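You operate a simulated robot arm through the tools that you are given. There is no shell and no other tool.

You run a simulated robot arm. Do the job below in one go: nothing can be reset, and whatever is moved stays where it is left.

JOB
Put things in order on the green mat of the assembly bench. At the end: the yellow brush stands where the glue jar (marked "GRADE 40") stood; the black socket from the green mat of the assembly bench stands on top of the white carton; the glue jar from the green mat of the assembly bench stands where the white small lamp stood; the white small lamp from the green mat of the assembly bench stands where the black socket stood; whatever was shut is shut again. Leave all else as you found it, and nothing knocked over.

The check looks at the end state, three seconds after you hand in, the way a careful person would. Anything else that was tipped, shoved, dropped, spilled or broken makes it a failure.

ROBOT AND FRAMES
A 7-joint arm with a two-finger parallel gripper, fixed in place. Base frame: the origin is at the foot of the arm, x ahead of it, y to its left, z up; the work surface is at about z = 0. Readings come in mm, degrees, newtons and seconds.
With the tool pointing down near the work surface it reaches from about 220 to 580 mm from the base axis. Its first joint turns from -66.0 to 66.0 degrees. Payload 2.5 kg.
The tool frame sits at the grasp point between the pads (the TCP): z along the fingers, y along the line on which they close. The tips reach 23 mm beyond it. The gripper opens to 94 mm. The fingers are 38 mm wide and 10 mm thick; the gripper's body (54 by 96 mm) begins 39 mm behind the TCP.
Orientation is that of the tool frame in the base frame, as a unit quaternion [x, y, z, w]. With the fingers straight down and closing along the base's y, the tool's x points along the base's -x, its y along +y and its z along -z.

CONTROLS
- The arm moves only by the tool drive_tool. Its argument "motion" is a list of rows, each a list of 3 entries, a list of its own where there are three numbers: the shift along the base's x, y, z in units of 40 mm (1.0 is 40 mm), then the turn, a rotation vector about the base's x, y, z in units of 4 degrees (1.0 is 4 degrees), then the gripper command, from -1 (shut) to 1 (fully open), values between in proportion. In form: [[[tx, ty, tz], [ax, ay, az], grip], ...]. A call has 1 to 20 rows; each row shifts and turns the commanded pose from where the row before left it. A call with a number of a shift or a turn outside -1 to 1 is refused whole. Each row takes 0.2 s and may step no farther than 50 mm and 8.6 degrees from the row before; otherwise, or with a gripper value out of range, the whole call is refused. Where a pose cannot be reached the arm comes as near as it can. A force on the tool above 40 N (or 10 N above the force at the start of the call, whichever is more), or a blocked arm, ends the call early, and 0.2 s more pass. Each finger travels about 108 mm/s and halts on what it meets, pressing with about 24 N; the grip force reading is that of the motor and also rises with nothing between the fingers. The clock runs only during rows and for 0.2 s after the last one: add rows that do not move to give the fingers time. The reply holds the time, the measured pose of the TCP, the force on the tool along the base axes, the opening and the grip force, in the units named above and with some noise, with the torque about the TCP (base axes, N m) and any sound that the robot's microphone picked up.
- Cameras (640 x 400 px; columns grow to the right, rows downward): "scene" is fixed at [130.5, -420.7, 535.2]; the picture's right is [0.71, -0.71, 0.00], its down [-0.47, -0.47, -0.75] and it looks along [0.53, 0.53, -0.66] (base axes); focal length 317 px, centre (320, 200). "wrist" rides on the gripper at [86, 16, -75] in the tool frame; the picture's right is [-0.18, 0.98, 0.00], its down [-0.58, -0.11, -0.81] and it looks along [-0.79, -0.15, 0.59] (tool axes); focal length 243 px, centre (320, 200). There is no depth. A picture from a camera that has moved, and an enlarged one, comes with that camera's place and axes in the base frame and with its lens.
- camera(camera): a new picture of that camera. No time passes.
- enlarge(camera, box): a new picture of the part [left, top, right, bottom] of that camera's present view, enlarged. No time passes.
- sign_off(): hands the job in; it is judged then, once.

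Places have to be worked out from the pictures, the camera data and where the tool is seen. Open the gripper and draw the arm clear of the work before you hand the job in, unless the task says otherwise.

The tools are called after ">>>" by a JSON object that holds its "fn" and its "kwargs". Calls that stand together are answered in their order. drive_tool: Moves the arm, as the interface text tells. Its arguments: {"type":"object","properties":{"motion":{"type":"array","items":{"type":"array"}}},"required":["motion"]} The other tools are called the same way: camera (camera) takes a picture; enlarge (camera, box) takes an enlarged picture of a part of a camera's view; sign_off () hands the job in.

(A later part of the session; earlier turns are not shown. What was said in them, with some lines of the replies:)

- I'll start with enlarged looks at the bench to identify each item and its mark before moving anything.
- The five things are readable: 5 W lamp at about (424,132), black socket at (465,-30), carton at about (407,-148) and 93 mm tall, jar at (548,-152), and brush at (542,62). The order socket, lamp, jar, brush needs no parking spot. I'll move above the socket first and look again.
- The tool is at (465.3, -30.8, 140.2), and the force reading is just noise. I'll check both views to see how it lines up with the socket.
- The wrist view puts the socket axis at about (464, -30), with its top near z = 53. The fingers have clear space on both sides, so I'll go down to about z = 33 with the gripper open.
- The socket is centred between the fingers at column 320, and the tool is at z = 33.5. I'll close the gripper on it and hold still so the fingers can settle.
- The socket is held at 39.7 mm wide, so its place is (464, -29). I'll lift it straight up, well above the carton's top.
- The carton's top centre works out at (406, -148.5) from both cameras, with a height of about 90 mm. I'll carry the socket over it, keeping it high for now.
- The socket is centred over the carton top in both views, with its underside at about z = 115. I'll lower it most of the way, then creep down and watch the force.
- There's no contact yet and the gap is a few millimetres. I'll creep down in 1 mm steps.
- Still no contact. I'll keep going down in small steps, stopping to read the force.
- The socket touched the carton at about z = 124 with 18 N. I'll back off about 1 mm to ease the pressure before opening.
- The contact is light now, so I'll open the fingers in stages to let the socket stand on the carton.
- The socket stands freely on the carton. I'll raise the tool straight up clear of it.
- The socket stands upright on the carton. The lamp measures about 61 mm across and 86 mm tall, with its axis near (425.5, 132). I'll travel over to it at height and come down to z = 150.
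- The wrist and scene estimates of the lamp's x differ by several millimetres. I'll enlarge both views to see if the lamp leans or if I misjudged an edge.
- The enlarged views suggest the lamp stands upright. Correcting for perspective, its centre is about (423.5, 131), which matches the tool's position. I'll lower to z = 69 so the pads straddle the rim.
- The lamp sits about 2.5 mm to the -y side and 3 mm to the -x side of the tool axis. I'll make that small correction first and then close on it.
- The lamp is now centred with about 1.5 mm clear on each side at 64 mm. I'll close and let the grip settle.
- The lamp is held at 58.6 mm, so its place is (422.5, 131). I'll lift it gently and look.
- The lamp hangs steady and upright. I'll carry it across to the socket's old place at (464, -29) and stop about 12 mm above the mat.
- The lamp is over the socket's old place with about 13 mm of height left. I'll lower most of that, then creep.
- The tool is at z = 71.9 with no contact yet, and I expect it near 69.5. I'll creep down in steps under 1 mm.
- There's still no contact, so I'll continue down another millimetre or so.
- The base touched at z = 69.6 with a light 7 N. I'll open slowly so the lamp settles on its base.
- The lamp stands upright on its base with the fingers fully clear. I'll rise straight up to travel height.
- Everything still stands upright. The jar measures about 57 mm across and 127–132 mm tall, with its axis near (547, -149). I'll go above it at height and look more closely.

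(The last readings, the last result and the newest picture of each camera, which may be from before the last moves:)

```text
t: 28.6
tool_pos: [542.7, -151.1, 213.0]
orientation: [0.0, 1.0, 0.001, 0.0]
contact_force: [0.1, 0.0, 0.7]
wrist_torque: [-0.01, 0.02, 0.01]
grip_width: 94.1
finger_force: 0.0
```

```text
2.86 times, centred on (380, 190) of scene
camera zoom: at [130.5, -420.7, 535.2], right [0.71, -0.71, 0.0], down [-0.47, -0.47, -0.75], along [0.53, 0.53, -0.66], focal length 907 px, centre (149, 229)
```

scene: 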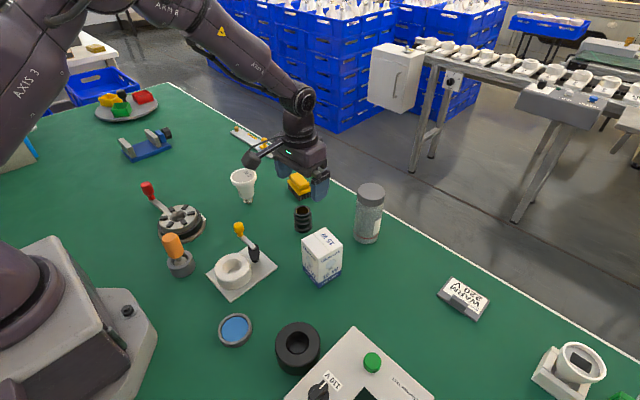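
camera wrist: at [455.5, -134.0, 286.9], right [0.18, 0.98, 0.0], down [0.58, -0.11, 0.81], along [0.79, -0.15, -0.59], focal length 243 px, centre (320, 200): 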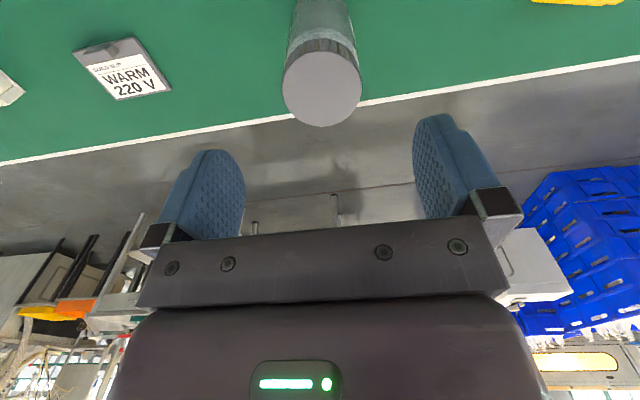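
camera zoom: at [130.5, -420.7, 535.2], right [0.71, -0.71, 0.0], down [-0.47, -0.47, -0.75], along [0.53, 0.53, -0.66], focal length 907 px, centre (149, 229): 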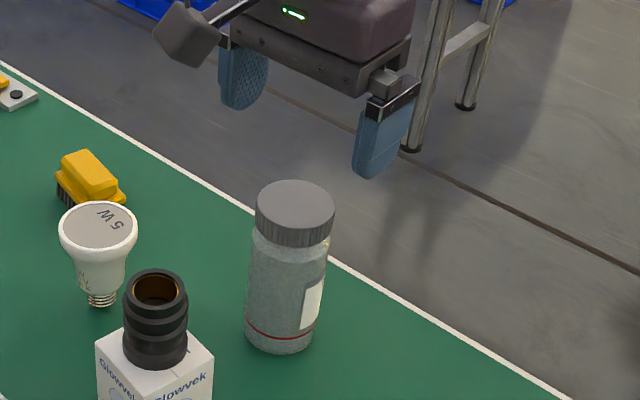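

The jar's axis is about 4 mm further in x and 1.5 mm further in y than the tool. I'll correct that and lower to z = 117, which keeps the gripper body above the lid.

>>> {"fn": "drive_tool", "kwargs": {"motion": [[[0.1, 0.035, 0], [0, 0, 0], 1], [[0, 0, -0.6], [0, 0, 0], 1], [[0, 0, -0.7], [0, 0, 0], 1], [[0, 0, -0.7], [0, 0, 0], 1], [[0, 0, -0.4], [0, 0, 0], 1], [[0, 0, 0], [0, 0, 0], 1]]}}

>>> {"fn": "camera", "kwargs": {"camera": "wrist"}}

>>> {"fn": "enlarge", "kwargs": {"camera": "scene", "box": [320, 130, 440, 260]}}

```text
t: 30.0
tool_pos: [547.8, -147.1, 116.8]
orientation: [-0.001, 1.0, 0.0, 0.001]
contact_force: [-0.3, 0.8, 0.4]
wrist_torque: [0.0, 0.0, 0.01]
grip_width: 94.2
finger_force: 0.0
```

```text
taken
camera wrist: at [461.0, -129.7, 191.1], right [0.18, 0.98, 0.0], down [0.58, -0.11, 0.81], along [0.79, -0.15, -0.59], focal length 243 px, centre (320, 200)
```

wrist: 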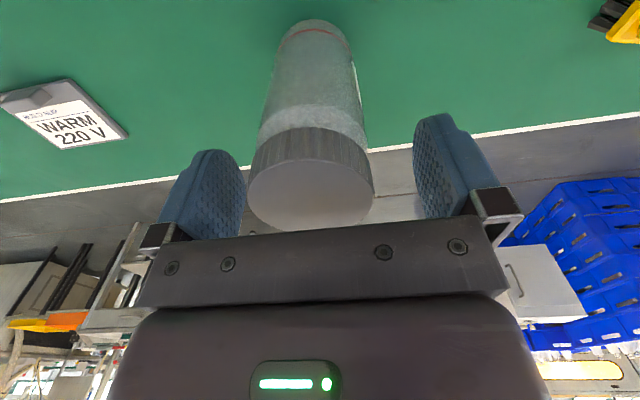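

```text
3.08 times, centred on (380, 195) of scene
camera zoom: at [130.5, -420.7, 535.2], right [0.71, -0.71, 0.0], down [-0.47, -0.47, -0.75], along [0.53, 0.53, -0.66], focal length 976 px, centre (135, 215)
```

zoom: 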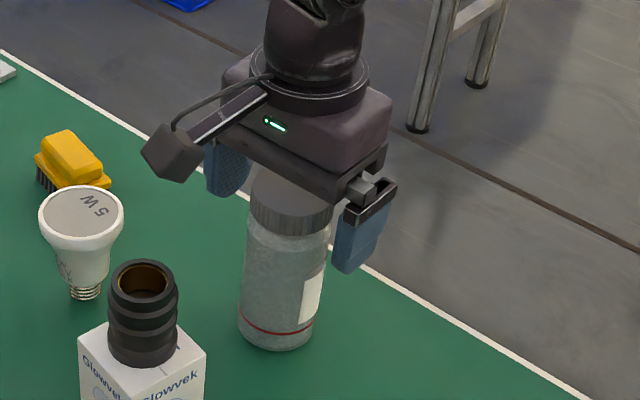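

The lid top is at about z = 127. The jar is about 4 mm to the -y side of the tool axis, so I'll shift across and lower to z = 98, which leaves the gripper body about 10 mm above the lid.

>>> {"fn": "drive_tool", "kwargs": {"motion": [[[0, -0.1, 0], [0, 0, 0], 1], [[0, 0, -0.25], [0, 0, 0], 1], [[0, 0, -0.2], [0, 0, 0], 1], [[0, 0, 0], [0, 0, 0], 0.6], [[0, 0, 0], [0, 0, 0], 0.4], [[0, 0, 0], [0, 0, 0], 0.4]]}}

>>> {"fn": "camera", "kwargs": {"camera": "wrist"}}

>>> {"fn": "enlarge", "kwargs": {"camera": "scene", "box": [320, 130, 440, 260]}}

```text
t: 31.4
tool_pos: [548.0, -151.3, 98.6]
orientation: [0.0, 1.0, 0.0, 0.001]
contact_force: [0.8, -0.2, -0.1]
wrist_torque: [-0.01, 0.0, -0.01]
grip_width: 65.9
finger_force: 0.1
```

```text
taken
camera wrist: at [461.1, -134.1, 173.9], right [0.18, 0.98, 0.0], down [0.58, -0.11, 0.81], along [0.79, -0.15, -0.59], focal length 243 px, centre (320, 200)
```

wrist: 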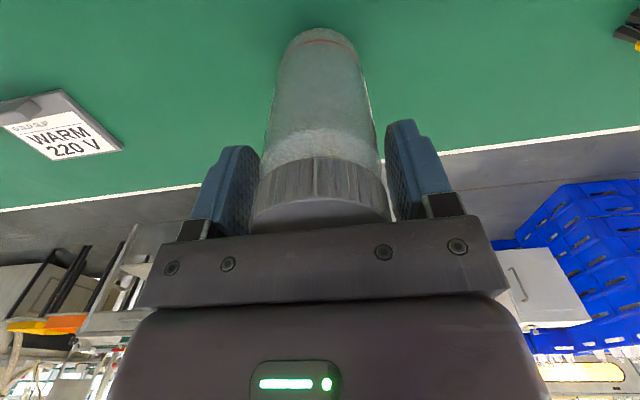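

```text
3.08 times, centred on (380, 195) of scene
camera zoom: at [130.5, -420.7, 535.2], right [0.71, -0.71, 0.0], down [-0.47, -0.47, -0.75], along [0.53, 0.53, -0.66], focal length 976 px, centre (135, 215)
```

zoom: 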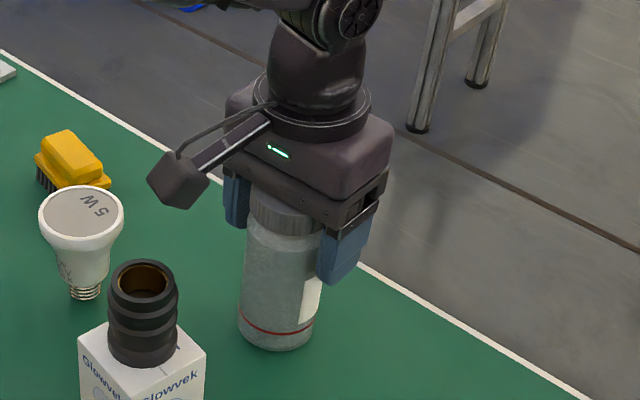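

The jar is now centred between the fingers, so I'll close the grip on it.

>>> {"fn": "drive_tool", "kwargs": {"motion": [[[0, 0, 0], [0, 0, 0], 0.2], [[0, 0, 0], [0, 0, 0], -0.2], [[0, 0, 0], [0, 0, 0], -1], [[0, 0, 0], [0, 0, 0], -1]]}}

```text
t: 32.4
tool_pos: [548.9, -151.6, 98.6]
orientation: [0.0, 1.0, 0.0, -0.001]
contact_force: [-0.8, 2.6, 0.4]
wrist_torque: [0.19, -0.02, 0.0]
grip_width: 55.6
finger_force: 23.9
```

The jar is held at 55.6 mm, so its place is about (547.5, -151). I'll lift it a little first and check the hold.

>>> {"fn": "drive_tool", "kwargs": {"motion": [[[0, 0, 0.1], [0, 0, 0], -1], [[0, 0, 0.25], [0, 0, 0], -1], [[0, 0, 0], [0, 0, 0], -1]]}}

>>> {"fn": "enlarge", "kwargs": {"camera": "scene", "box": [320, 130, 440, 260]}}

>>> {"fn": "camera", "kwargs": {"camera": "wrist"}}

```text
t: 33.2
tool_pos: [546.6, -150.6, 113.5]
orientation: [0.0, 1.0, -0.001, 0.001]
contact_force: [-0.3, 0.1, -4.1]
wrist_torque: [0.01, -0.02, -0.01]
grip_width: 55.4
finger_force: 24.1
```

```text
3.08 times, centred on (380, 195) of scene
camera zoom: at [130.5, -420.7, 535.1], right [0.71, -0.71, 0.0], down [-0.47, -0.47, -0.75], along [0.53, 0.53, -0.66], focal length 976 px, centre (135, 215)
```

zoom: 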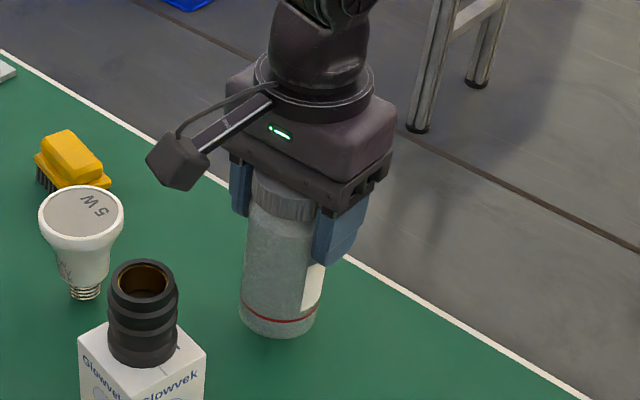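

```text
taken
camera wrist: at [460.0, -134.3, 188.3], right [0.18, 0.98, 0.0], down [0.58, -0.11, 0.81], along [0.79, -0.15, -0.59], focal length 243 px, centre (320, 200)
```

wrist: 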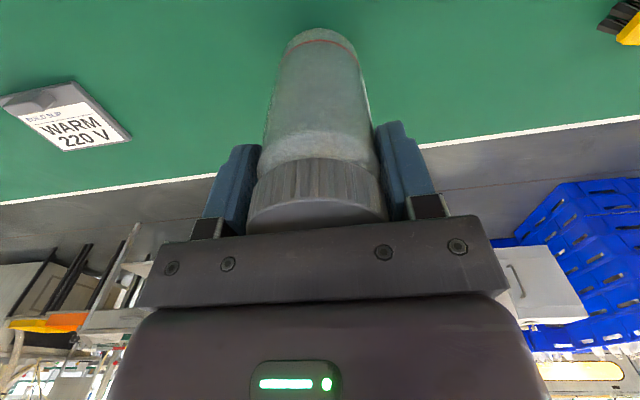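

The jar weighs about 0.4 kg and hangs plumb. I'll lift it so its underside clears the 86 mm lamp, then carry it toward the lamp's old place at (422.5, 131).

>>> {"fn": "drive_tool", "kwargs": {"motion": [[[0, 0, 0.5], [0, 0, 0], -1], [[0, 0, 0.7], [0, 0, 0], -1], [[0, 0, 0.7], [0, 0, 0], -1], [[0, 0, 0.5], [0, 0, 0], -1], [[0, 0, 0.2], [0, 0, 0], -1], [[0, 0, 0], [0, 0, 0], -1]]}}

>>> {"fn": "camera", "kwargs": {"camera": "scene"}}

```text
t: 34.6
tool_pos: [549.2, -152.4, 218.2]
orientation: [0.0, 1.0, 0.0, 0.0]
contact_force: [-0.2, 0.1, -1.8]
wrist_torque: [-0.02, 0.0, -0.02]
grip_width: 55.5
finger_force: 23.8
```

```text
taken
```

scene: 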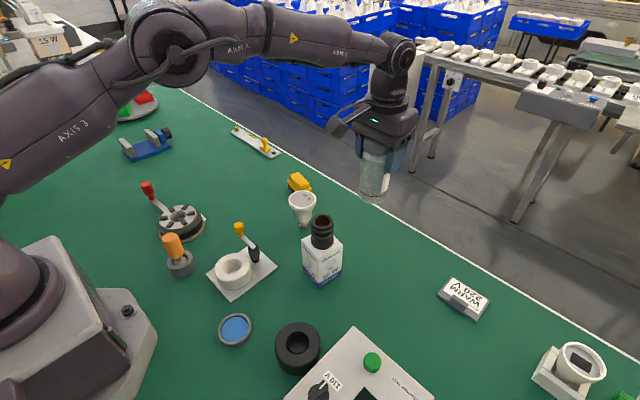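

The jar is at carrying height and everything below stands as it was. I'll travel to above the lamp's old place.

>>> {"fn": "drive_tool", "kwargs": {"motion": [[[-0.17, 0.39, 0], [0, 0, 0], -1], [[-0.38, 0.86, 0], [0, 0, 0], -1], [[-0.38, 0.86, 0], [0, 0, 0], -1], [[-0.38, 0.86, 0], [0, 0, 0], -1], [[-0.38, 0.86, 0], [0, 0, 0], -1], [[-0.38, 0.86, 0], [0, 0, 0], -1], [[-0.38, 0.86, 0], [0, 0, 0], -1], [[-0.38, 0.86, 0], [0, 0, 0], -1], [[-0.31, 0.65, 0], [0, 0, 0], -1], [[0, 0, 0], [0, 0, 0], -1], [[0, 0, 0], [0, 0, 0], -1]]}}

>>> {"fn": "camera", "kwargs": {"camera": "scene"}}

>>> {"fn": "camera", "kwargs": {"camera": "wrist"}}

```text
t: 37.0
tool_pos: [424.4, 133.3, 218.3]
orientation: [0.0, 1.0, 0.0, 0.0]
contact_force: [-1.0, -0.2, -0.5]
wrist_torque: [0.01, 0.0, 0.04]
grip_width: 55.3
finger_force: 23.9
```

```text
taken
```

scene: 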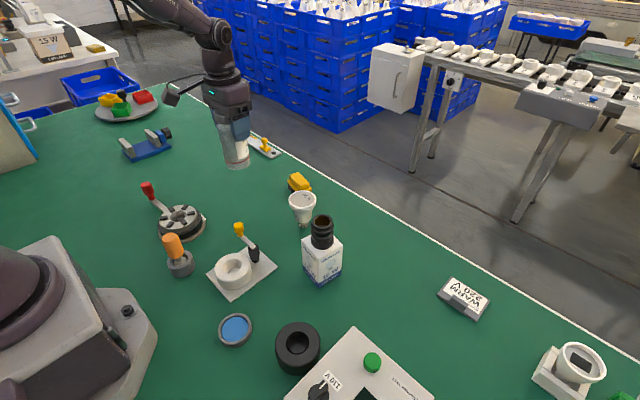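

```text
taken
camera wrist: at [335.7, 149.1, 292.5], right [0.18, 0.98, 0.0], down [0.58, -0.11, 0.81], along [0.79, -0.15, -0.59], focal length 243 px, centre (320, 200)
```

wrist: 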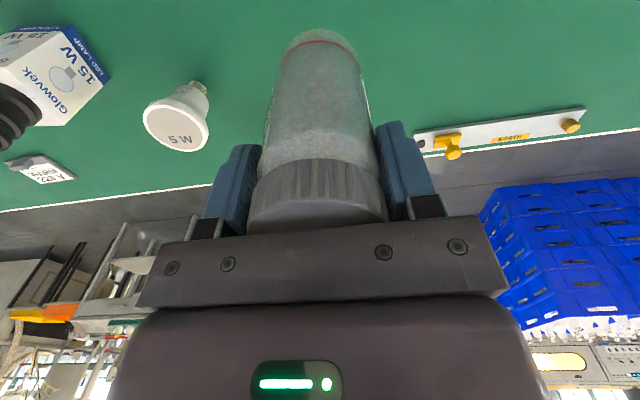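

The jar is over the lamp's old place. I'll lower it to about 9 mm above the mat.

>>> {"fn": "drive_tool", "kwargs": {"motion": [[[-0.02, -0.035, -0.5], [0, 0, 0], -1], [[0, 0, -0.7], [0, 0, 0], -1], [[0, 0, -0.7], [0, 0, 0], -1], [[0, 0, -0.5], [0, 0, 0], -1], [[0, 0, -0.33], [0, 0, 0], -1], [[0, 0, 0], [0, 0, 0], -1]]}}

>>> {"fn": "enlarge", "kwargs": {"camera": "scene", "box": [190, 90, 310, 220]}}

```text
t: 38.4
tool_pos: [422.5, 128.8, 110.1]
orientation: [-0.001, 1.0, -0.001, 0.0]
contact_force: [-0.5, 0.7, -0.4]
wrist_torque: [0.0, -0.04, 0.02]
grip_width: 55.6
finger_force: 23.8
```

```text
3.08 times, centred on (250, 155) of scene
camera zoom: at [130.5, -420.7, 535.2], right [0.71, -0.71, 0.0], down [-0.47, -0.47, -0.75], along [0.53, 0.53, -0.66], focal length 976 px, centre (535, 338)
```

zoom: 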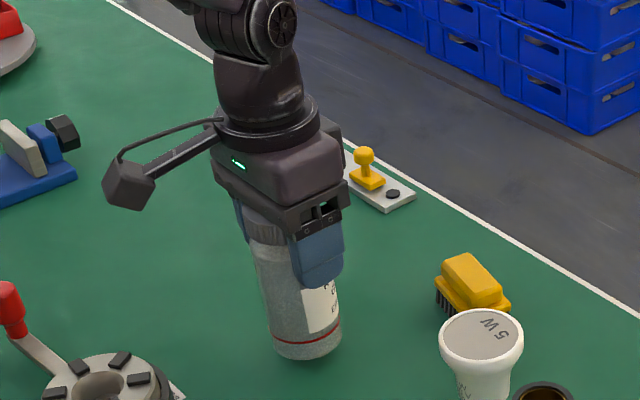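

It's about 11 mm above the mat. I'll continue down 8 mm, then creep.

>>> {"fn": "drive_tool", "kwargs": {"motion": [[[0, 0.02, -0.1], [0, 0, 0], -1], [[0, 0, -0.1], [0, 0, 0], -1], [[0, 0, 0], [0, 0, 0], -1], [[0, 0, -0.025], [0, 0, 0], -1], [[0, 0, 0], [0, 0, 0], -1]]}}

```text
t: 39.6
tool_pos: [421.9, 131.0, 100.8]
orientation: [0.001, 1.0, 0.0, 0.0]
contact_force: [-2.3, -0.2, 0.1]
wrist_torque: [0.0, 0.1, 0.04]
grip_width: 55.4
finger_force: 24.2
```

There's no firm contact yet at z = 100.8. I'll creep on.

>>> {"fn": "drive_tool", "kwargs": {"motion": [[[0, 0, -0.02], [0, 0, 0], -1], [[0, 0, -0.02], [0, 0, 0], -1], [[0, 0, 0], [0, 0, 0], -1]]}}

```text
t: 40.4
tool_pos: [422.6, 130.2, 99.6]
orientation: [0.001, 1.0, 0.0, 0.002]
contact_force: [-7.0, -1.9, 22.4]
wrist_torque: [-0.12, 0.22, -0.02]
grip_width: 55.9
finger_force: 23.8
```

It's standing on the mat with 22 N, so I'll ease off slightly before opening.

>>> {"fn": "drive_tool", "kwargs": {"motion": [[[0, 0, 0.02], [0, 0, 0], -1], [[0, 0, 0], [0, 0, 0], -1]]}}

```text
t: 41.0
tool_pos: [423.0, 130.2, 99.3]
orientation: [0.001, 1.0, 0.0, 0.001]
contact_force: [-0.7, -2.5, 13.3]
wrist_torque: [-0.24, -0.28, -0.07]
grip_width: 55.7
finger_force: 24.3
```

The load has eased. I'll open the fingers in stages.

>>> {"fn": "drive_tool", "kwargs": {"motion": [[[0, 0, 0.015], [0, 0, 0], 0.21], [[0, 0, 0], [0, 0, 0], 0.25], [[0, 0, 0], [0, 0, 0], 0.35], [[0, 0, 0], [0, 0, 0], 0.6], [[0, 0, 0], [0, 0, 0], 0.9], [[0, 0, 0], [0, 0, 0], 1]]}}

>>> {"fn": "camera", "kwargs": {"camera": "wrist"}}

>>> {"fn": "enlarge", "kwargs": {"camera": "scene", "box": [190, 90, 310, 220]}}

```text
t: 42.4
tool_pos: [423.5, 130.2, 99.0]
orientation: [0.0, 1.0, 0.0, 0.0]
contact_force: [-0.4, -0.6, 0.7]
wrist_torque: [-0.01, -0.04, -0.01]
grip_width: 93.8
finger_force: 0.0
```

```text
taken
camera wrist: at [335.4, 147.4, 173.5], right [0.18, 0.98, 0.0], down [0.58, -0.11, 0.81], along [0.79, -0.15, -0.59], focal length 243 px, centre (320, 200)
```

wrist: 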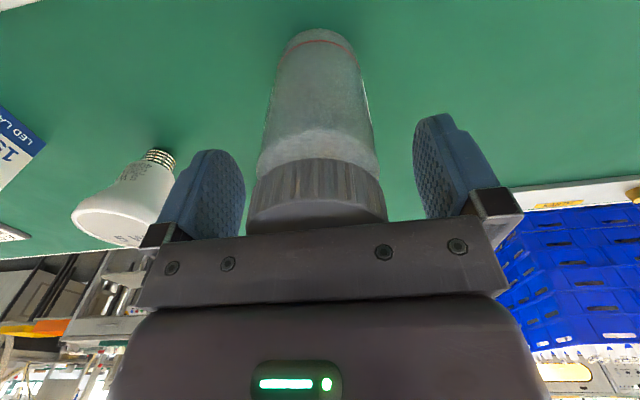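

```text
3.08 times, centred on (250, 155) of scene
camera zoom: at [130.5, -420.7, 535.2], right [0.71, -0.71, 0.0], down [-0.47, -0.47, -0.75], along [0.53, 0.53, -0.66], focal length 976 px, centre (535, 338)
```

zoom: 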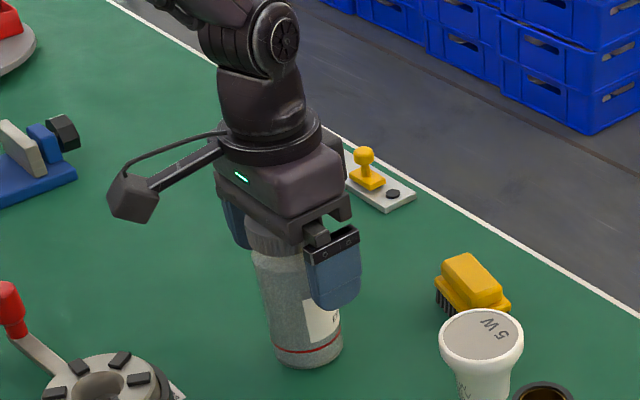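

The jar stands free. I'll rise straight up until the fingertips clear the lid.

>>> {"fn": "drive_tool", "kwargs": {"motion": [[[0, 0, 0.3], [0, 0, 0], 1], [[0, 0, 0.6], [0, 0, 0], 1], [[0, 0, 0.9], [0, 0, 0], 1], [[0, 0, 0.9], [0, 0, 0], 1], [[0, 0, 0.3], [0, 0, 0], 1], [[0, 0, 0], [0, 0, 0], 1]]}}

>>> {"fn": "enlarge", "kwargs": {"camera": "scene", "box": [200, 110, 340, 230]}}

>>> {"fn": "enlarge", "kwargs": {"camera": "scene", "box": [270, 160, 330, 210]}}

>>> {"fn": "camera", "kwargs": {"camera": "wrist"}}

```text
t: 43.8
tool_pos: [422.8, 129.8, 218.6]
orientation: [0.0, 1.0, -0.001, 0.0]
contact_force: [-0.7, -0.2, 1.1]
wrist_torque: [0.01, 0.03, 0.0]
grip_width: 94.0
finger_force: 0.0
```

```text
3.33 times, centred on (270, 170) of scene
camera zoom: at [130.5, -420.7, 535.2], right [0.71, -0.71, 0.0], down [-0.47, -0.47, -0.75], along [0.53, 0.53, -0.66], focal length 1058 px, centre (487, 300)
```

zoom: 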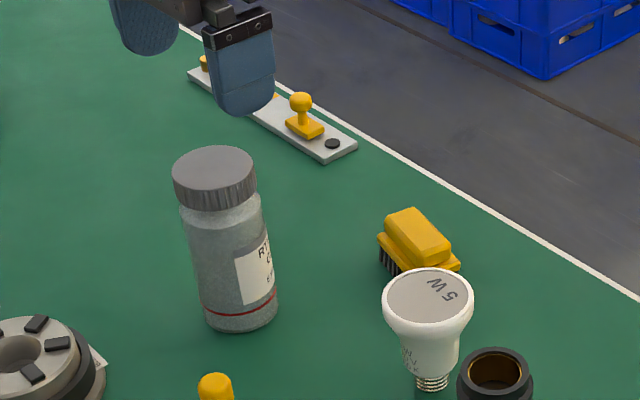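

```text
8.00 times, centred on (300, 185) of scene
camera zoom: at [130.5, -420.7, 535.2], right [0.71, -0.71, 0.0], down [-0.47, -0.47, -0.75], along [0.53, 0.53, -0.66], focal length 2539 px, centre (480, 320)
```

zoom: 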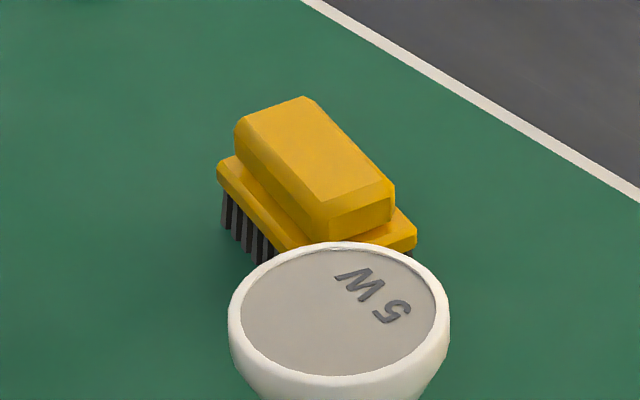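

```text
taken
camera wrist: at [335.1, 146.4, 293.5], right [0.18, 0.98, 0.0], down [0.58, -0.11, 0.81], along [0.79, -0.15, -0.59], focal length 243 px, centre (320, 200)
```

wrist: 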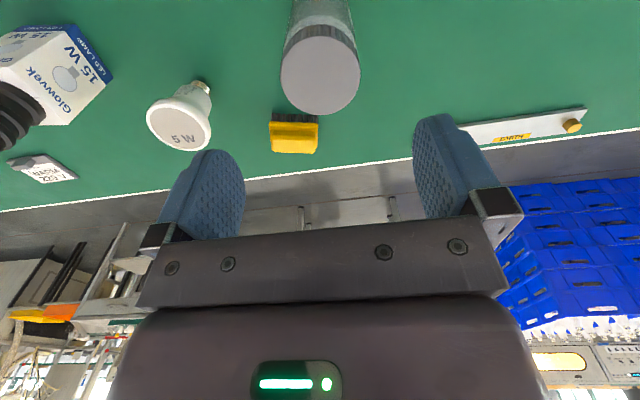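

The jar stands upright in the lamp's old place. Next is the brush, about 43 mm tall with its long side roughly along y. I'll enlarge the wrist view to refine where it is.

>>> {"fn": "enlarge", "kwargs": {"camera": "wrist", "box": [230, 80, 360, 180]}}

```text
4.00 times, centred on (295, 130) of wrist
camera zoom: at [335.1, 146.4, 293.5], right [0.18, 0.98, 0.0], down [0.58, -0.11, 0.81], along [0.79, -0.15, -0.59], focal length 970 px, centre (420, 480)
```

zoom: 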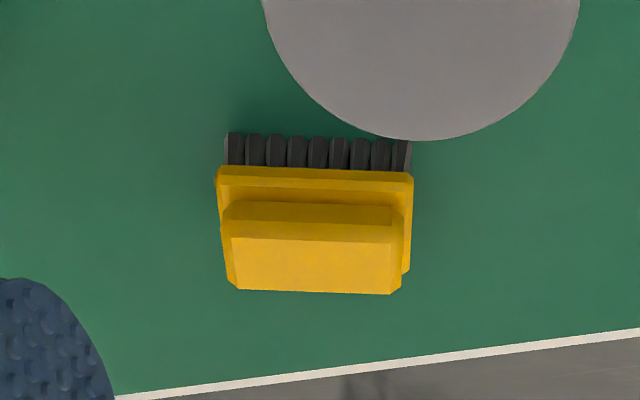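

The wrist view puts the brush centre at (543, 71), with the flange about 63 by 41 mm and its long side turned 13° from y. I'll move above it and turn the gripper -102.7°. That closes the fingers across the short side and swings the camera to the +y side, clear of the jar and lamp.

>>> {"fn": "drive_tool", "kwargs": {"motion": [[[0.15, -0.0735, 0], [0, 0, -1], 1], [[0.15, -0.0735, 0], [0, 0, -1], 1], [[0.15, -0.0735, 0], [0, 0, -1], 1], [[0.15, -0.0735, 0], [0, 0, -1], 1], [[0.15, -0.0735, 0], [0, 0, -1], 1], [[0.15, -0.0735, 0], [0, 0, -1], 1], [[0.15, -0.0735, 0], [0, 0, -1], 1], [[0.15, -0.0735, 0], [0, 0, -1], 1], [[0.15, -0.0735, 0], [0, 0, -1], 1], [[0.15, -0.0735, 0], [0, 0, -1], 1], [[0.15, -0.0735, 0], [0, 0, -1], 1], [[0.15, -0.0735, 0], [0, 0, -1], 1], [[0.15, -0.0735, 0], [0, 0, -1], 1], [[0.15, -0.0735, 0], [0, 0, -1], 1], [[0.15, -0.0735, 0], [0, 0, -1], 1], [[0.15, -0.0735, 0], [0, 0, -1], 1], [[0.15, -0.0735, 0], [0, 0, -1], 1], [[0.15, -0.0735, 0], [0, 0, -1], 1], [[0.15, -0.0735, 0], [0, 0, -1], 1], [[0.15, -0.0735, 0], [0, 0, -1], 1]]}}

```text
t: 48.0
tool_pos: [542.2, 73.4, 220.4]
orientation: [0.643, 0.766, 0.0, 0.0]
contact_force: [0.1, 0.1, -1.0]
wrist_torque: [0.0, 0.0, 0.02]
grip_width: 94.3
finger_force: 0.1
```

The turn is tracking well at -80°. I'll finish the remaining 22.7° and come down to z = 130 to look.

>>> {"fn": "drive_tool", "kwargs": {"motion": [[[0, 0, -0.3], [0, 0, -1], 1], [[0, 0, -0.4], [0, 0, -1], 1], [[0, 0, -0.4], [0, 0, -1], 1], [[0, 0, -0.4], [0, 0, -1], 1], [[0, 0, -0.4], [0, 0, -1], 1], [[0, 0, -0.35], [0, 0, -0.675], 1], [[0, 0, 0], [0, 0, 0], 1]]}}

>>> {"fn": "camera", "kwargs": {"camera": "wrist"}}

>>> {"fn": "enlarge", "kwargs": {"camera": "scene", "box": [230, 110, 370, 220]}}

```text
t: 49.6
tool_pos: [542.5, 72.3, 128.3]
orientation: [0.781, 0.624, 0.0, 0.001]
contact_force: [-0.2, 0.6, -0.3]
wrist_torque: [-0.01, -0.01, 0.0]
grip_width: 94.1
finger_force: 0.1
```

```text
taken
camera wrist: at [576.7, 153.4, 203.1], right [0.92, -0.4, 0.0], down [-0.23, -0.54, 0.81], along [-0.32, -0.74, -0.59], focal length 243 px, centre (320, 200)
```

wrist: 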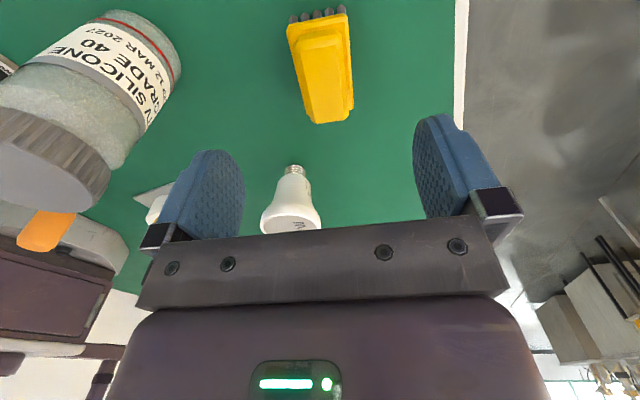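

```text
3.64 times, centred on (300, 165) of scene
camera zoom: at [130.5, -420.7, 535.2], right [0.71, -0.71, 0.0], down [-0.47, -0.47, -0.75], along [0.53, 0.53, -0.66], focal length 1154 px, centre (393, 327)
```

zoom: 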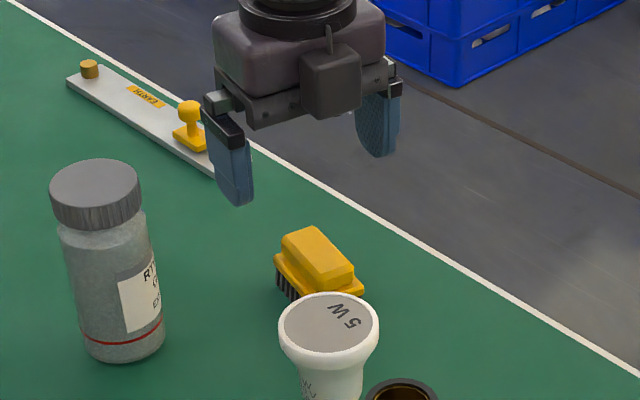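

The jar's label reads "SILICONE GRADE 40", which confirms it's the right jar. The brush edges look parallel to the fingers, so I'll enlarge the view to centre the grip.

>>> {"fn": "enlarge", "kwargs": {"camera": "wrist", "box": [250, 0, 410, 140]}}

```text
2.86 times, centred on (330, 70) of wrist
camera zoom: at [576.7, 153.4, 203.1], right [0.92, -0.4, 0.0], down [-0.23, -0.54, 0.81], along [-0.32, -0.74, -0.59], focal length 693 px, centre (291, 571)
```

zoom: 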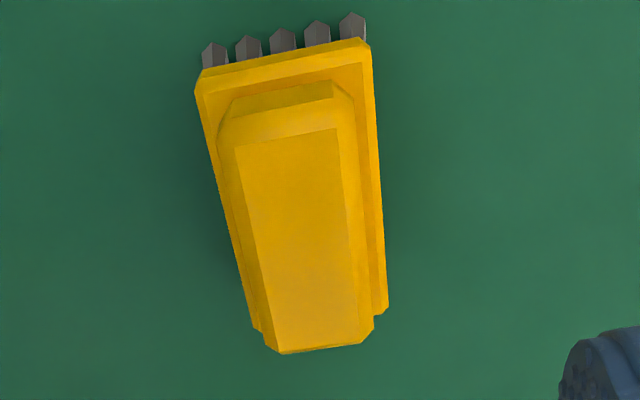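

The brush centre is 2.7 mm off along the closing direction, which puts it at about (545, 70.5). I'll correct, lower partway, and check again.

>>> {"fn": "drive_tool", "kwargs": {"motion": [[[0.06, -0.045, 0], [0, 0, 0], 1], [[0, 0, -0.5], [0, 0, 0], 1], [[0, 0, -0.6], [0, 0, 0], 1], [[0, 0, -0.5], [0, 0, 0], 1], [[0, 0, 0], [0, 0, 0], 1]]}}

>>> {"fn": "camera", "kwargs": {"camera": "wrist"}}

>>> {"fn": "enlarge", "kwargs": {"camera": "scene", "box": [230, 110, 370, 220]}}

```text
t: 50.8
tool_pos: [547.0, 70.1, 65.4]
orientation: [0.781, 0.625, 0.0, 0.0]
contact_force: [0.2, -0.2, 0.7]
wrist_torque: [0.0, 0.01, 0.03]
grip_width: 94.0
finger_force: 0.0
```

```text
taken
camera wrist: at [580.3, 152.4, 139.5], right [0.92, -0.4, 0.0], down [-0.23, -0.54, 0.81], along [-0.32, -0.74, -0.59], focal length 243 px, centre (320, 200)
```

wrist: 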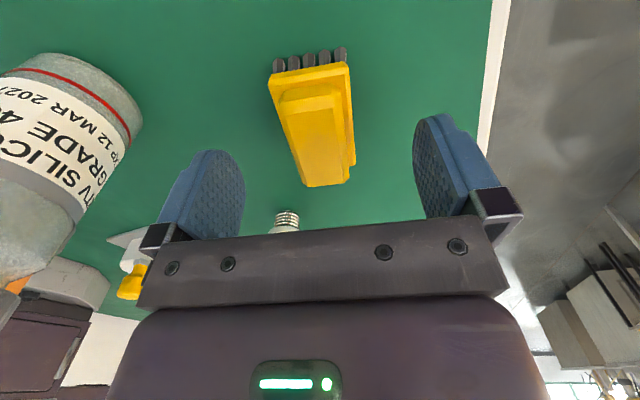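

```text
3.64 times, centred on (300, 165) of scene
camera zoom: at [130.5, -420.7, 535.2], right [0.71, -0.71, 0.0], down [-0.47, -0.47, -0.75], along [0.53, 0.53, -0.66], focal length 1154 px, centre (393, 327)
```

zoom: 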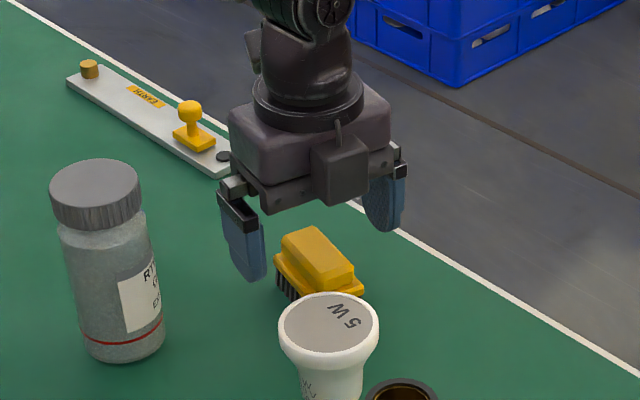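

The brush is now centred within about 1 mm. I'll lower to z = 31, which puts the fingertips about 8 mm above the mat and the pads on the flange.

>>> {"fn": "drive_tool", "kwargs": {"motion": [[[0, 0, -0.4], [0, 0, 0], 1], [[0, 0, -0.3], [0, 0, 0], 1], [[0, 0, -0.16], [0, 0, 0], 1], [[0, 0, 0], [0, 0, 0], 1]]}}

>>> {"fn": "camera", "kwargs": {"camera": "wrist"}}

```text
t: 51.8
tool_pos: [545.3, 68.6, 31.4]
orientation: [0.781, 0.624, 0.0, 0.0]
contact_force: [0.1, 0.1, 0.1]
wrist_torque: [0.02, 0.0, -0.01]
grip_width: 94.0
finger_force: 0.0
```

```text
taken
camera wrist: at [579.6, 151.3, 105.2], right [0.92, -0.4, 0.0], down [-0.23, -0.54, 0.81], along [-0.32, -0.74, -0.59], focal length 243 px, centre (320, 200)
```

wrist: 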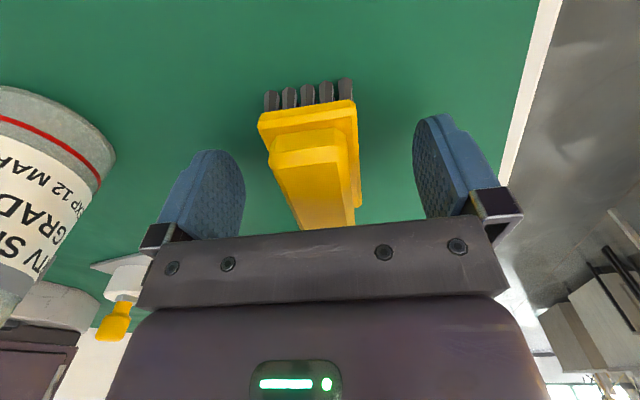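

Still centred, so I'll close across the brush's short side.

>>> {"fn": "drive_tool", "kwargs": {"motion": [[[0, 0, 0], [0, 0, 0], 0.4], [[0, 0, 0], [0, 0, 0], 0.0], [[0, 0, 0], [0, 0, 0], -0.5], [[0, 0, 0], [0, 0, 0], -1], [[0, 0, 0], [0, 0, 0], -1]]}}

>>> {"fn": "camera", "kwargs": {"camera": "wrist"}}

```text
t: 53.0
tool_pos: [545.1, 70.0, 31.0]
orientation: [0.781, 0.624, 0.0, 0.0]
contact_force: [0.9, 0.1, 0.3]
wrist_torque: [-0.04, 0.0, -0.03]
grip_width: 39.6
finger_force: 24.3
```

```text
taken
camera wrist: at [579.5, 151.4, 105.3], right [0.92, -0.4, 0.0], down [-0.23, -0.54, 0.81], along [-0.32, -0.74, -0.59], focal length 243 px, centre (320, 200)
```

wrist: 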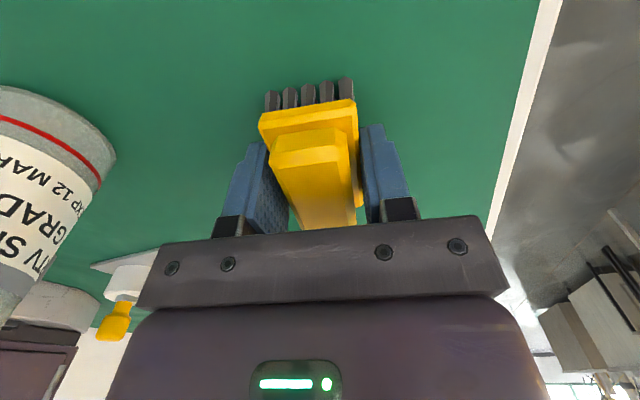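

The brush is held at 39.6 mm. I'll lift it clear.

>>> {"fn": "drive_tool", "kwargs": {"motion": [[[0, 0, 0.2], [0, 0, 0], -1], [[0, 0, 0.5], [0, 0, 0], -1], [[0, 0, 0.7], [0, 0, 0], -1], [[0, 0, 0.7], [0, 0, 0], -1], [[0, 0, 0.6], [0, 0, 0], -1], [[0, 0, 0], [0, 0, 0], -1]]}}

>>> {"fn": "camera", "kwargs": {"camera": "scene"}}

>>> {"fn": "camera", "kwargs": {"camera": "wrist"}}

```text
t: 54.4
tool_pos: [546.7, 70.5, 137.9]
orientation: [0.781, 0.625, 0.0, 0.0]
contact_force: [0.4, -1.3, 0.6]
wrist_torque: [-0.01, 0.03, -0.05]
grip_width: 39.5
finger_force: 23.7
```

```text
taken
```

scene: 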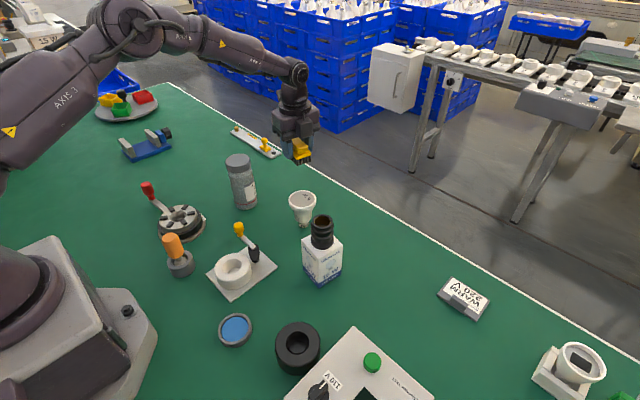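

```text
taken
camera wrist: at [579.8, 152.6, 212.4], right [0.92, -0.4, 0.0], down [-0.23, -0.54, 0.81], along [-0.32, -0.74, -0.59], focal length 243 px, centre (320, 200)
```

wrist: 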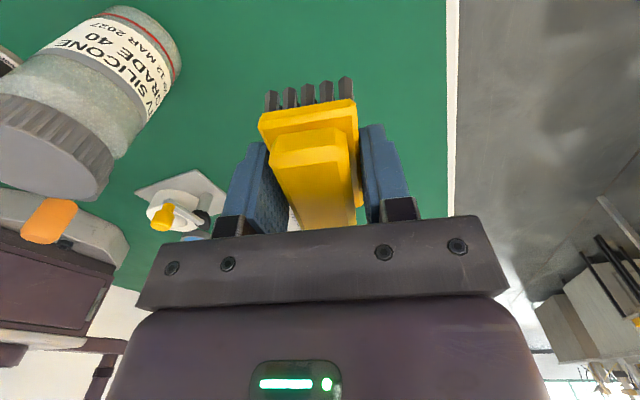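

The brush is held level and everything else stands. I'll carry it along -y to the jar's old place at (547, -151).

>>> {"fn": "drive_tool", "kwargs": {"motion": [[[0.01, -0.35, 0], [0, 0, 0], -1], [[0.01, -0.74, 0], [0, 0, 0], -1], [[0.01, -0.74, 0], [0, 0, 0], -1], [[0.01, -0.74, 0], [0, 0, 0], -1], [[0, -0.74, 0], [0, 0, 0], -1], [[0, -0.74, 0], [0, 0, 0], -1], [[0, -0.74, 0], [0, 0, 0], -1], [[0, -0.74, 0], [0, 0, 0], -1], [[0, 0, 0], [0, 0, 0], -1], [[0, 0, 0], [0, 0, 0], -1]]}}

>>> {"fn": "camera", "kwargs": {"camera": "scene"}}

>>> {"fn": "camera", "kwargs": {"camera": "wrist"}}

```text
t: 56.6
tool_pos: [546.8, -149.9, 138.2]
orientation: [0.781, 0.624, -0.001, -0.001]
contact_force: [-0.2, 0.6, -0.9]
wrist_torque: [-0.03, 0.02, 0.0]
grip_width: 39.2
finger_force: 23.5
```

```text
taken
```

scene: 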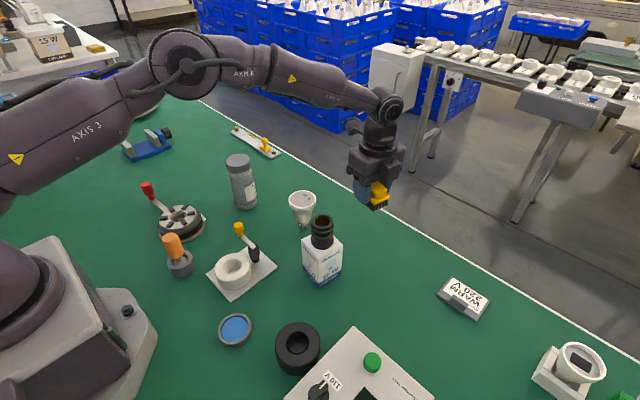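

```text
taken
camera wrist: at [580.4, -68.0, 213.2], right [0.92, -0.4, 0.0], down [-0.23, -0.54, 0.81], along [-0.32, -0.74, -0.59], focal length 243 px, centre (320, 200)
```

wrist: 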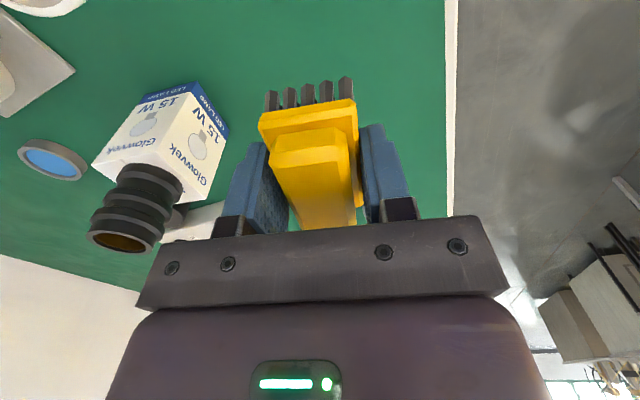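

I'm over the jar's old place. I'll lower to about 8 mm above the mat.

>>> {"fn": "drive_tool", "kwargs": {"motion": [[[0, -0.02, -0.4], [0, 0, 0], -1], [[0, 0, -0.7], [0, 0, 0], -1], [[0, 0, -0.7], [0, 0, 0], -1], [[0, 0, -0.45], [0, 0, 0], -1], [[0, 0, -0.2], [0, 0, 0], -1], [[0, 0, 0], [0, 0, 0], -1]]}}

>>> {"fn": "enlarge", "kwargs": {"camera": "scene", "box": [300, 150, 430, 270]}}

```text
t: 58.0
tool_pos: [546.3, -150.8, 41.0]
orientation: [0.781, 0.625, 0.0, 0.0]
contact_force: [0.2, -0.9, -0.5]
wrist_torque: [-0.01, 0.0, 0.0]
grip_width: 39.4
finger_force: 23.7
```

```text
3.33 times, centred on (365, 210) of scene
camera zoom: at [130.5, -420.7, 535.2], right [0.71, -0.71, 0.0], down [-0.47, -0.47, -0.75], along [0.53, 0.53, -0.66], focal length 1058 px, centre (170, 167)
```

zoom: 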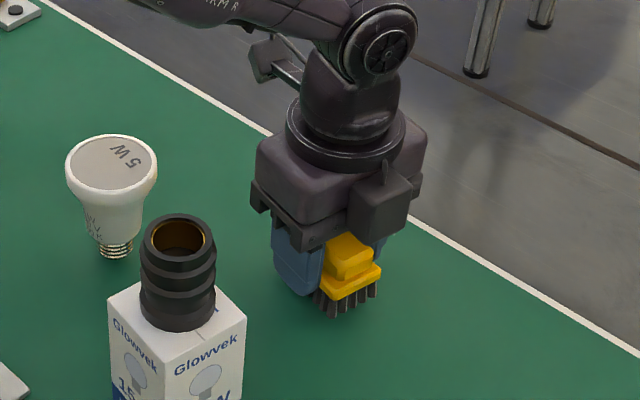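

The brush is about 10 mm above the mat in the right spot. I'll lower it to near touch.

>>> {"fn": "drive_tool", "kwargs": {"motion": [[[0, 0, -0.1], [0, 0, 0], -1], [[0, 0, -0.08], [0, 0, 0], -1], [[0, 0, -0.025], [0, 0, 0], -1], [[0, 0, 0], [0, 0, 0], -1]]}}

```text
t: 59.0
tool_pos: [547.1, -151.9, 32.3]
orientation: [0.781, 0.625, 0.0, 0.0]
contact_force: [0.1, 0.0, -0.4]
wrist_torque: [-0.01, 0.03, 0.05]
grip_width: 39.7
finger_force: 24.7
```

There's no contact at 32.3, so I'll creep the last millimetre or so.

>>> {"fn": "drive_tool", "kwargs": {"motion": [[[0, 0, -0.02], [0, 0, 0], -1], [[0, 0, -0.02], [0, 0, 0], -1], [[0, 0, 0], [0, 0, 0], -1]]}}

```text
t: 59.8
tool_pos: [545.9, -151.8, 31.1]
orientation: [0.781, 0.625, 0.0, 0.0]
contact_force: [-1.8, 0.5, 3.4]
wrist_torque: [0.11, 0.02, 0.05]
grip_width: 39.6
finger_force: 24.4
```

The bristles touch at z = 31 with a light 3 N. I'll open the fingers in stages.

>>> {"fn": "drive_tool", "kwargs": {"motion": [[[0, 0, 0], [0, 0, 0], -0.13], [[0, 0, 0], [0, 0, 0], -0.05], [[0, 0, 0], [0, 0, 0], 0.2], [[0, 0, 0], [0, 0, 0], 0.5], [[0, 0, 0], [0, 0, 0], 0.7], [[0, 0, 0], [0, 0, 0], 0.7]]}}

>>> {"fn": "camera", "kwargs": {"camera": "wrist"}}

>>> {"fn": "enlarge", "kwargs": {"camera": "scene", "box": [300, 150, 430, 270]}}

```text
t: 61.2
tool_pos: [546.6, -150.8, 31.3]
orientation: [0.781, 0.624, 0.0, 0.0]
contact_force: [-0.2, 0.4, -0.1]
wrist_torque: [0.01, 0.01, 0.01]
grip_width: 79.8
finger_force: 0.1
```

```text
taken
camera wrist: at [580.5, -69.4, 105.1], right [0.92, -0.4, 0.0], down [-0.23, -0.54, 0.81], along [-0.32, -0.74, -0.59], focal length 243 px, centre (320, 200)
```

wrist: 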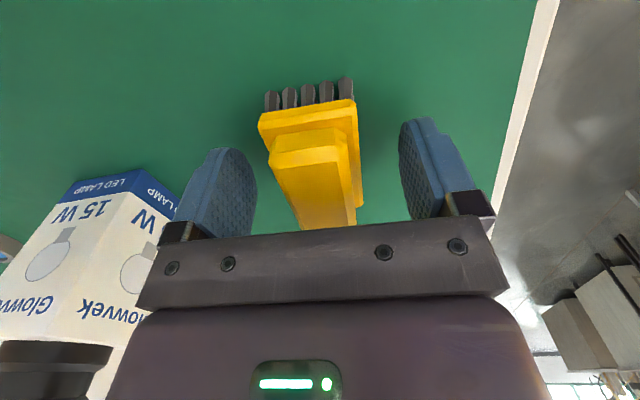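

```text
3.33 times, centred on (365, 210) of scene
camera zoom: at [130.5, -420.7, 535.2], right [0.71, -0.71, 0.0], down [-0.47, -0.47, -0.75], along [0.53, 0.53, -0.66], focal length 1058 px, centre (170, 167)
```

zoom: 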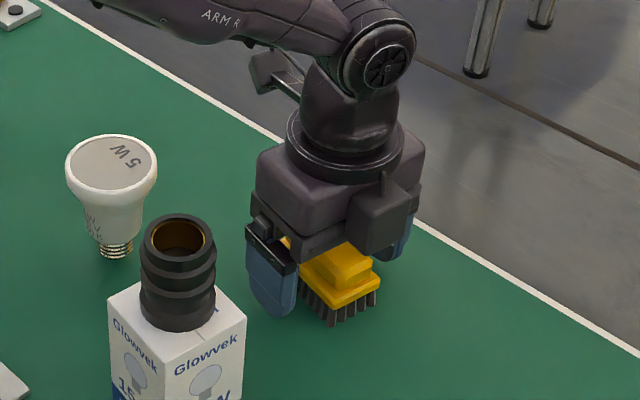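

The brush stands free on its bristles. I'll rise straight up with the fingers open.

>>> {"fn": "drive_tool", "kwargs": {"motion": [[[0, 0, 0.3], [0, 0, 0], 0.7], [[0, 0, 0.6], [0, 0, 0], 0.7], [[0, 0, 0.9], [0, 0, 0], 0.7], [[0, 0, 0.9], [0, 0, 0], 0.7], [[0, 0, 0.9], [0, 0, 0], 1], [[0, 0, 0.9], [0, 0, 0], 1], [[0, 0, 0.5], [0, 0, 0], 1], [[0, 0, 0], [0, 0, 0], 1]]}}

>>> {"fn": "camera", "kwargs": {"camera": "scene"}}

>>> {"fn": "enlarge", "kwargs": {"camera": "scene", "box": [200, 130, 430, 300]}}

```text
t: 63.0
tool_pos: [547.2, -150.7, 231.3]
orientation: [0.781, 0.625, 0.0, 0.0]
contact_force: [-0.8, -0.1, 0.5]
wrist_torque: [-0.02, -0.01, -0.01]
grip_width: 94.0
finger_force: 0.0
```

```text
taken
```

scene: 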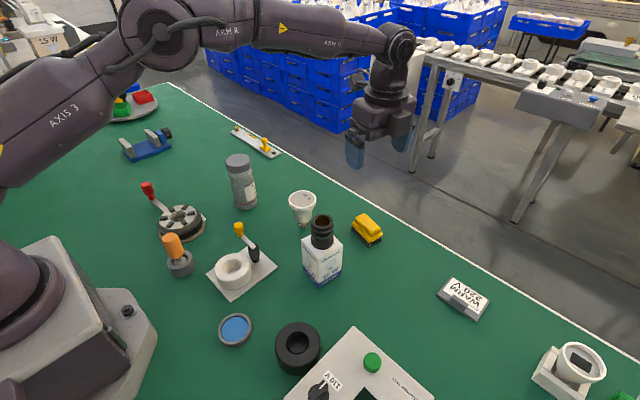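

```text
2.35 times, centred on (315, 215) of scene
camera zoom: at [130.5, -420.7, 535.2], right [0.71, -0.71, 0.0], down [-0.47, -0.47, -0.75], along [0.53, 0.53, -0.66], focal length 747 px, centre (332, 165)
```

zoom: 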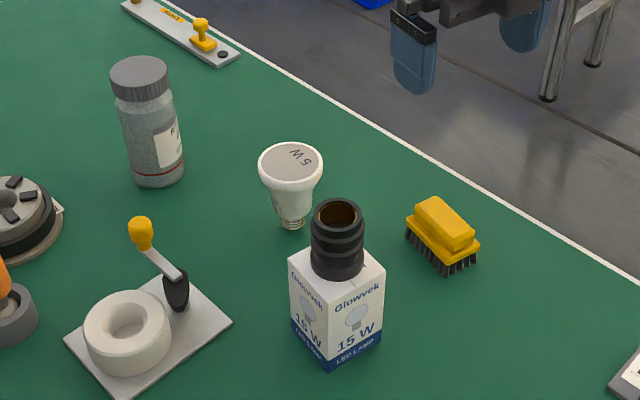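

All four things are where they should be and upright. Before moving away I'll measure the final spots on enlarged views and check that the carton and its neighbours haven't shifted.

>>> {"fn": "enlarge", "kwargs": {"camera": "scene", "box": [215, 140, 275, 220]}}

>>> {"fn": "enlarge", "kwargs": {"camera": "scene", "box": [280, 180, 400, 300]}}

>>> {"fn": "camera", "kwargs": {"camera": "wrist"}}

```text
5.00 times, centred on (245, 180) of scene
camera zoom: at [130.5, -420.7, 535.2], right [0.71, -0.71, 0.0], down [-0.47, -0.47, -0.75], along [0.53, 0.53, -0.66], focal length 1587 px, centre (695, 300)
```

zoom: 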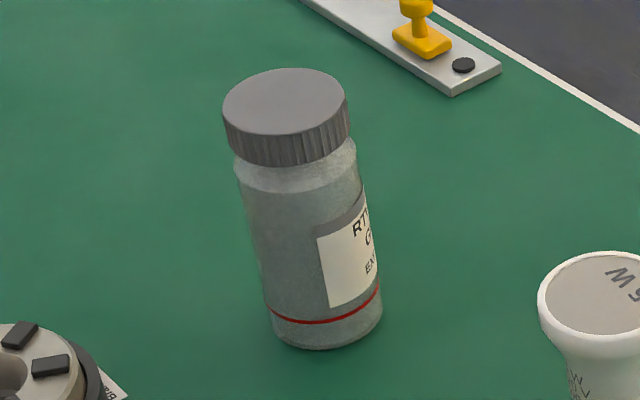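

```text
3.33 times, centred on (340, 240) of scene
camera zoom: at [130.5, -420.7, 535.2], right [0.71, -0.71, 0.0], down [-0.47, -0.47, -0.75], along [0.53, 0.53, -0.66], focal length 1058 px, centre (253, 67)
```

zoom: 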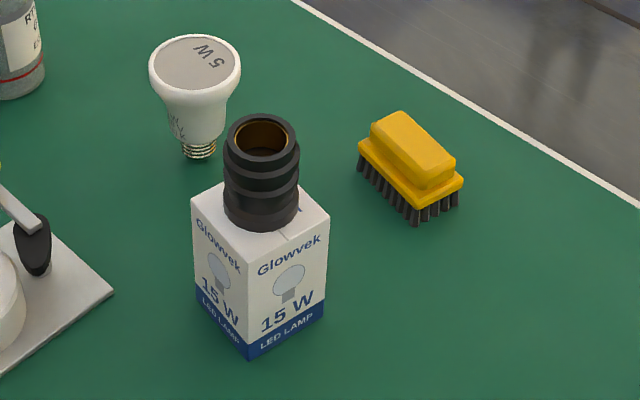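

```text
taken
camera wrist: at [580.6, -69.6, 305.4], right [0.92, -0.4, 0.0], down [-0.23, -0.54, 0.81], along [-0.32, -0.74, -0.59], focal length 243 px, centre (320, 200)
```

wrist: 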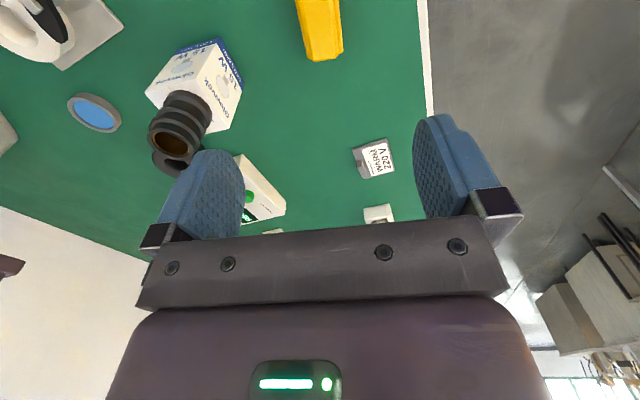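

Final positions by measurement: jar at about (422, 134), lamp on the socket's spot, brush at (547, -151), socket on the carton, and the carton unmoved. Now I'll draw the arm back at height to its starting pose, turning the gripper back as it goes.

>>> {"fn": "drive_tool", "kwargs": {"motion": [[[0, 0, 0.5], [0, 0, 0], 1], [[-0.25, 0.125, 0.1], [0, 0, 1], 1], [[-0.25, 0.125, 0], [0, 0, 1], 1], [[-0.25, 0.125, 0], [0, 0, 1], 1], [[-0.25, 0.125, 0], [0, 0, 1], 1], [[-0.25, 0.125, 0], [0, 0, 1], 1], [[-0.25, 0.125, 0], [0, 0, 1], 1], [[-0.25, 0.125, 0], [0, 0, 1], 1], [[-0.25, 0.125, 0], [0, 0, 1], 1], [[-0.25, 0.125, 0], [0, 0, 1], 1], [[-0.25, 0.125, 0], [0, 0, 1], 1], [[-0.25, 0.125, 0], [0, 0, 1], 1], [[-0.25, 0.125, 0], [0, 0, 1], 1], [[-0.25, 0.125, 0], [0, 0, 1], 1], [[-0.25, 0.125, 0], [0, 0, 1], 1], [[-0.25, 0.125, 0], [0, 0, 1], 1], [[-0.25, 0.125, 0], [0, 0, 1], 1], [[-0.25, 0.125, 0], [0, 0, 1], 1], [[-0.25, 0.125, 0], [0, 0, 1], 1], [[-0.25, 0.125, 0], [0, 0, 1], 1]]}}

```text
t: 67.2
tool_pos: [355.2, -55.8, 253.5]
orientation: [0.23, 0.973, 0.0, 0.0]
contact_force: [-0.6, 0.2, 0.1]
wrist_torque: [0.03, -0.01, -0.02]
grip_width: 93.9
finger_force: 0.1
```

The arm is back at (355, -56, 254) with the gripper open. I'll finish the last of the turn and take a final look at the whole scene.

>>> {"fn": "drive_tool", "kwargs": {"motion": [[[0, 0, 0], [0, 0, 1], 1], [[0, 0, 0], [0, 0, 1], 1], [[0, 0, 0], [0, 0, 1], 1], [[0, 0, 0], [0, 0, 1], 1], [[0, 0, 0], [0, 0, 1], 1], [[0, 0, 0], [0, 0, 1], 1], [[0, 0, 0], [0, 0, 0.675], 1], [[0, 0, 0], [0, 0, 0], 1]]}}

>>> {"fn": "camera", "kwargs": {"camera": "scene"}}

>>> {"fn": "camera", "kwargs": {"camera": "wrist"}}

```text
t: 69.0
tool_pos: [356.2, -56.0, 254.8]
orientation: [-0.001, 1.0, 0.0, 0.0]
contact_force: [0.4, -0.3, -0.1]
wrist_torque: [0.03, -0.03, -0.02]
grip_width: 94.0
finger_force: 0.0
```

```text
taken
```

scene: 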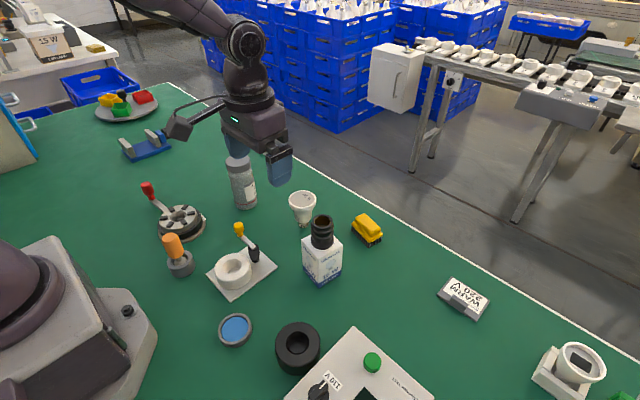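

```text
taken
camera wrist: at [269.2, -39.6, 329.4], right [0.18, 0.98, 0.0], down [0.58, -0.11, 0.81], along [0.79, -0.15, -0.59], focal length 243 px, centre (320, 200)
```

wrist: 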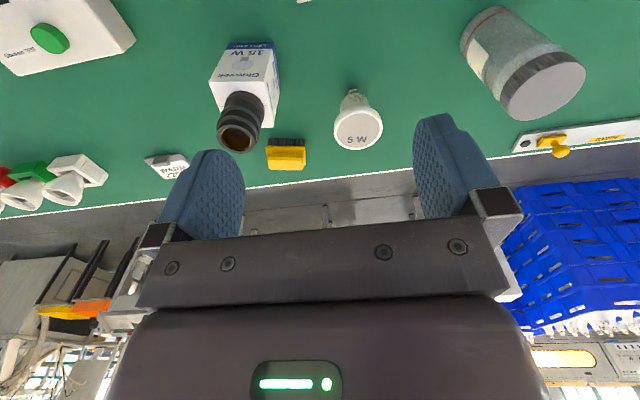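

Both views show the final layout: socket on the carton, lamp on the socket's spot, GRADE 40 jar on the lamp's spot and brush on the jar's spot. Everything is upright, nothing else has moved, nothing was opened along the way, and the arm is clear with the gripper open. I'm handing in the job.

>>> {"fn": "sign_off", "kwargs": {}}

```text
The job is handed in.
```

The job is handed in, with all four items moved where you asked. In the last pictures everything stood upright and nothing else on the mat had visibly moved.

- **Black socket:** stands on top of the white carton, and the carton did not shift.
- **White small lamp (5 W):** stands where the socket stood, at about (464, -29) mm.
- **Glue jar:** stands where the lamp stood, within about 5 mm. Its label reads "SILICONE GRADE 40", so it is the right jar.
- **Yellow brush:** stands on its bristles where the jar stood, at about (547, -151) mm.

I opened nothing, so there was nothing to shut again. The arm is back at its starting pose with the gripper open.
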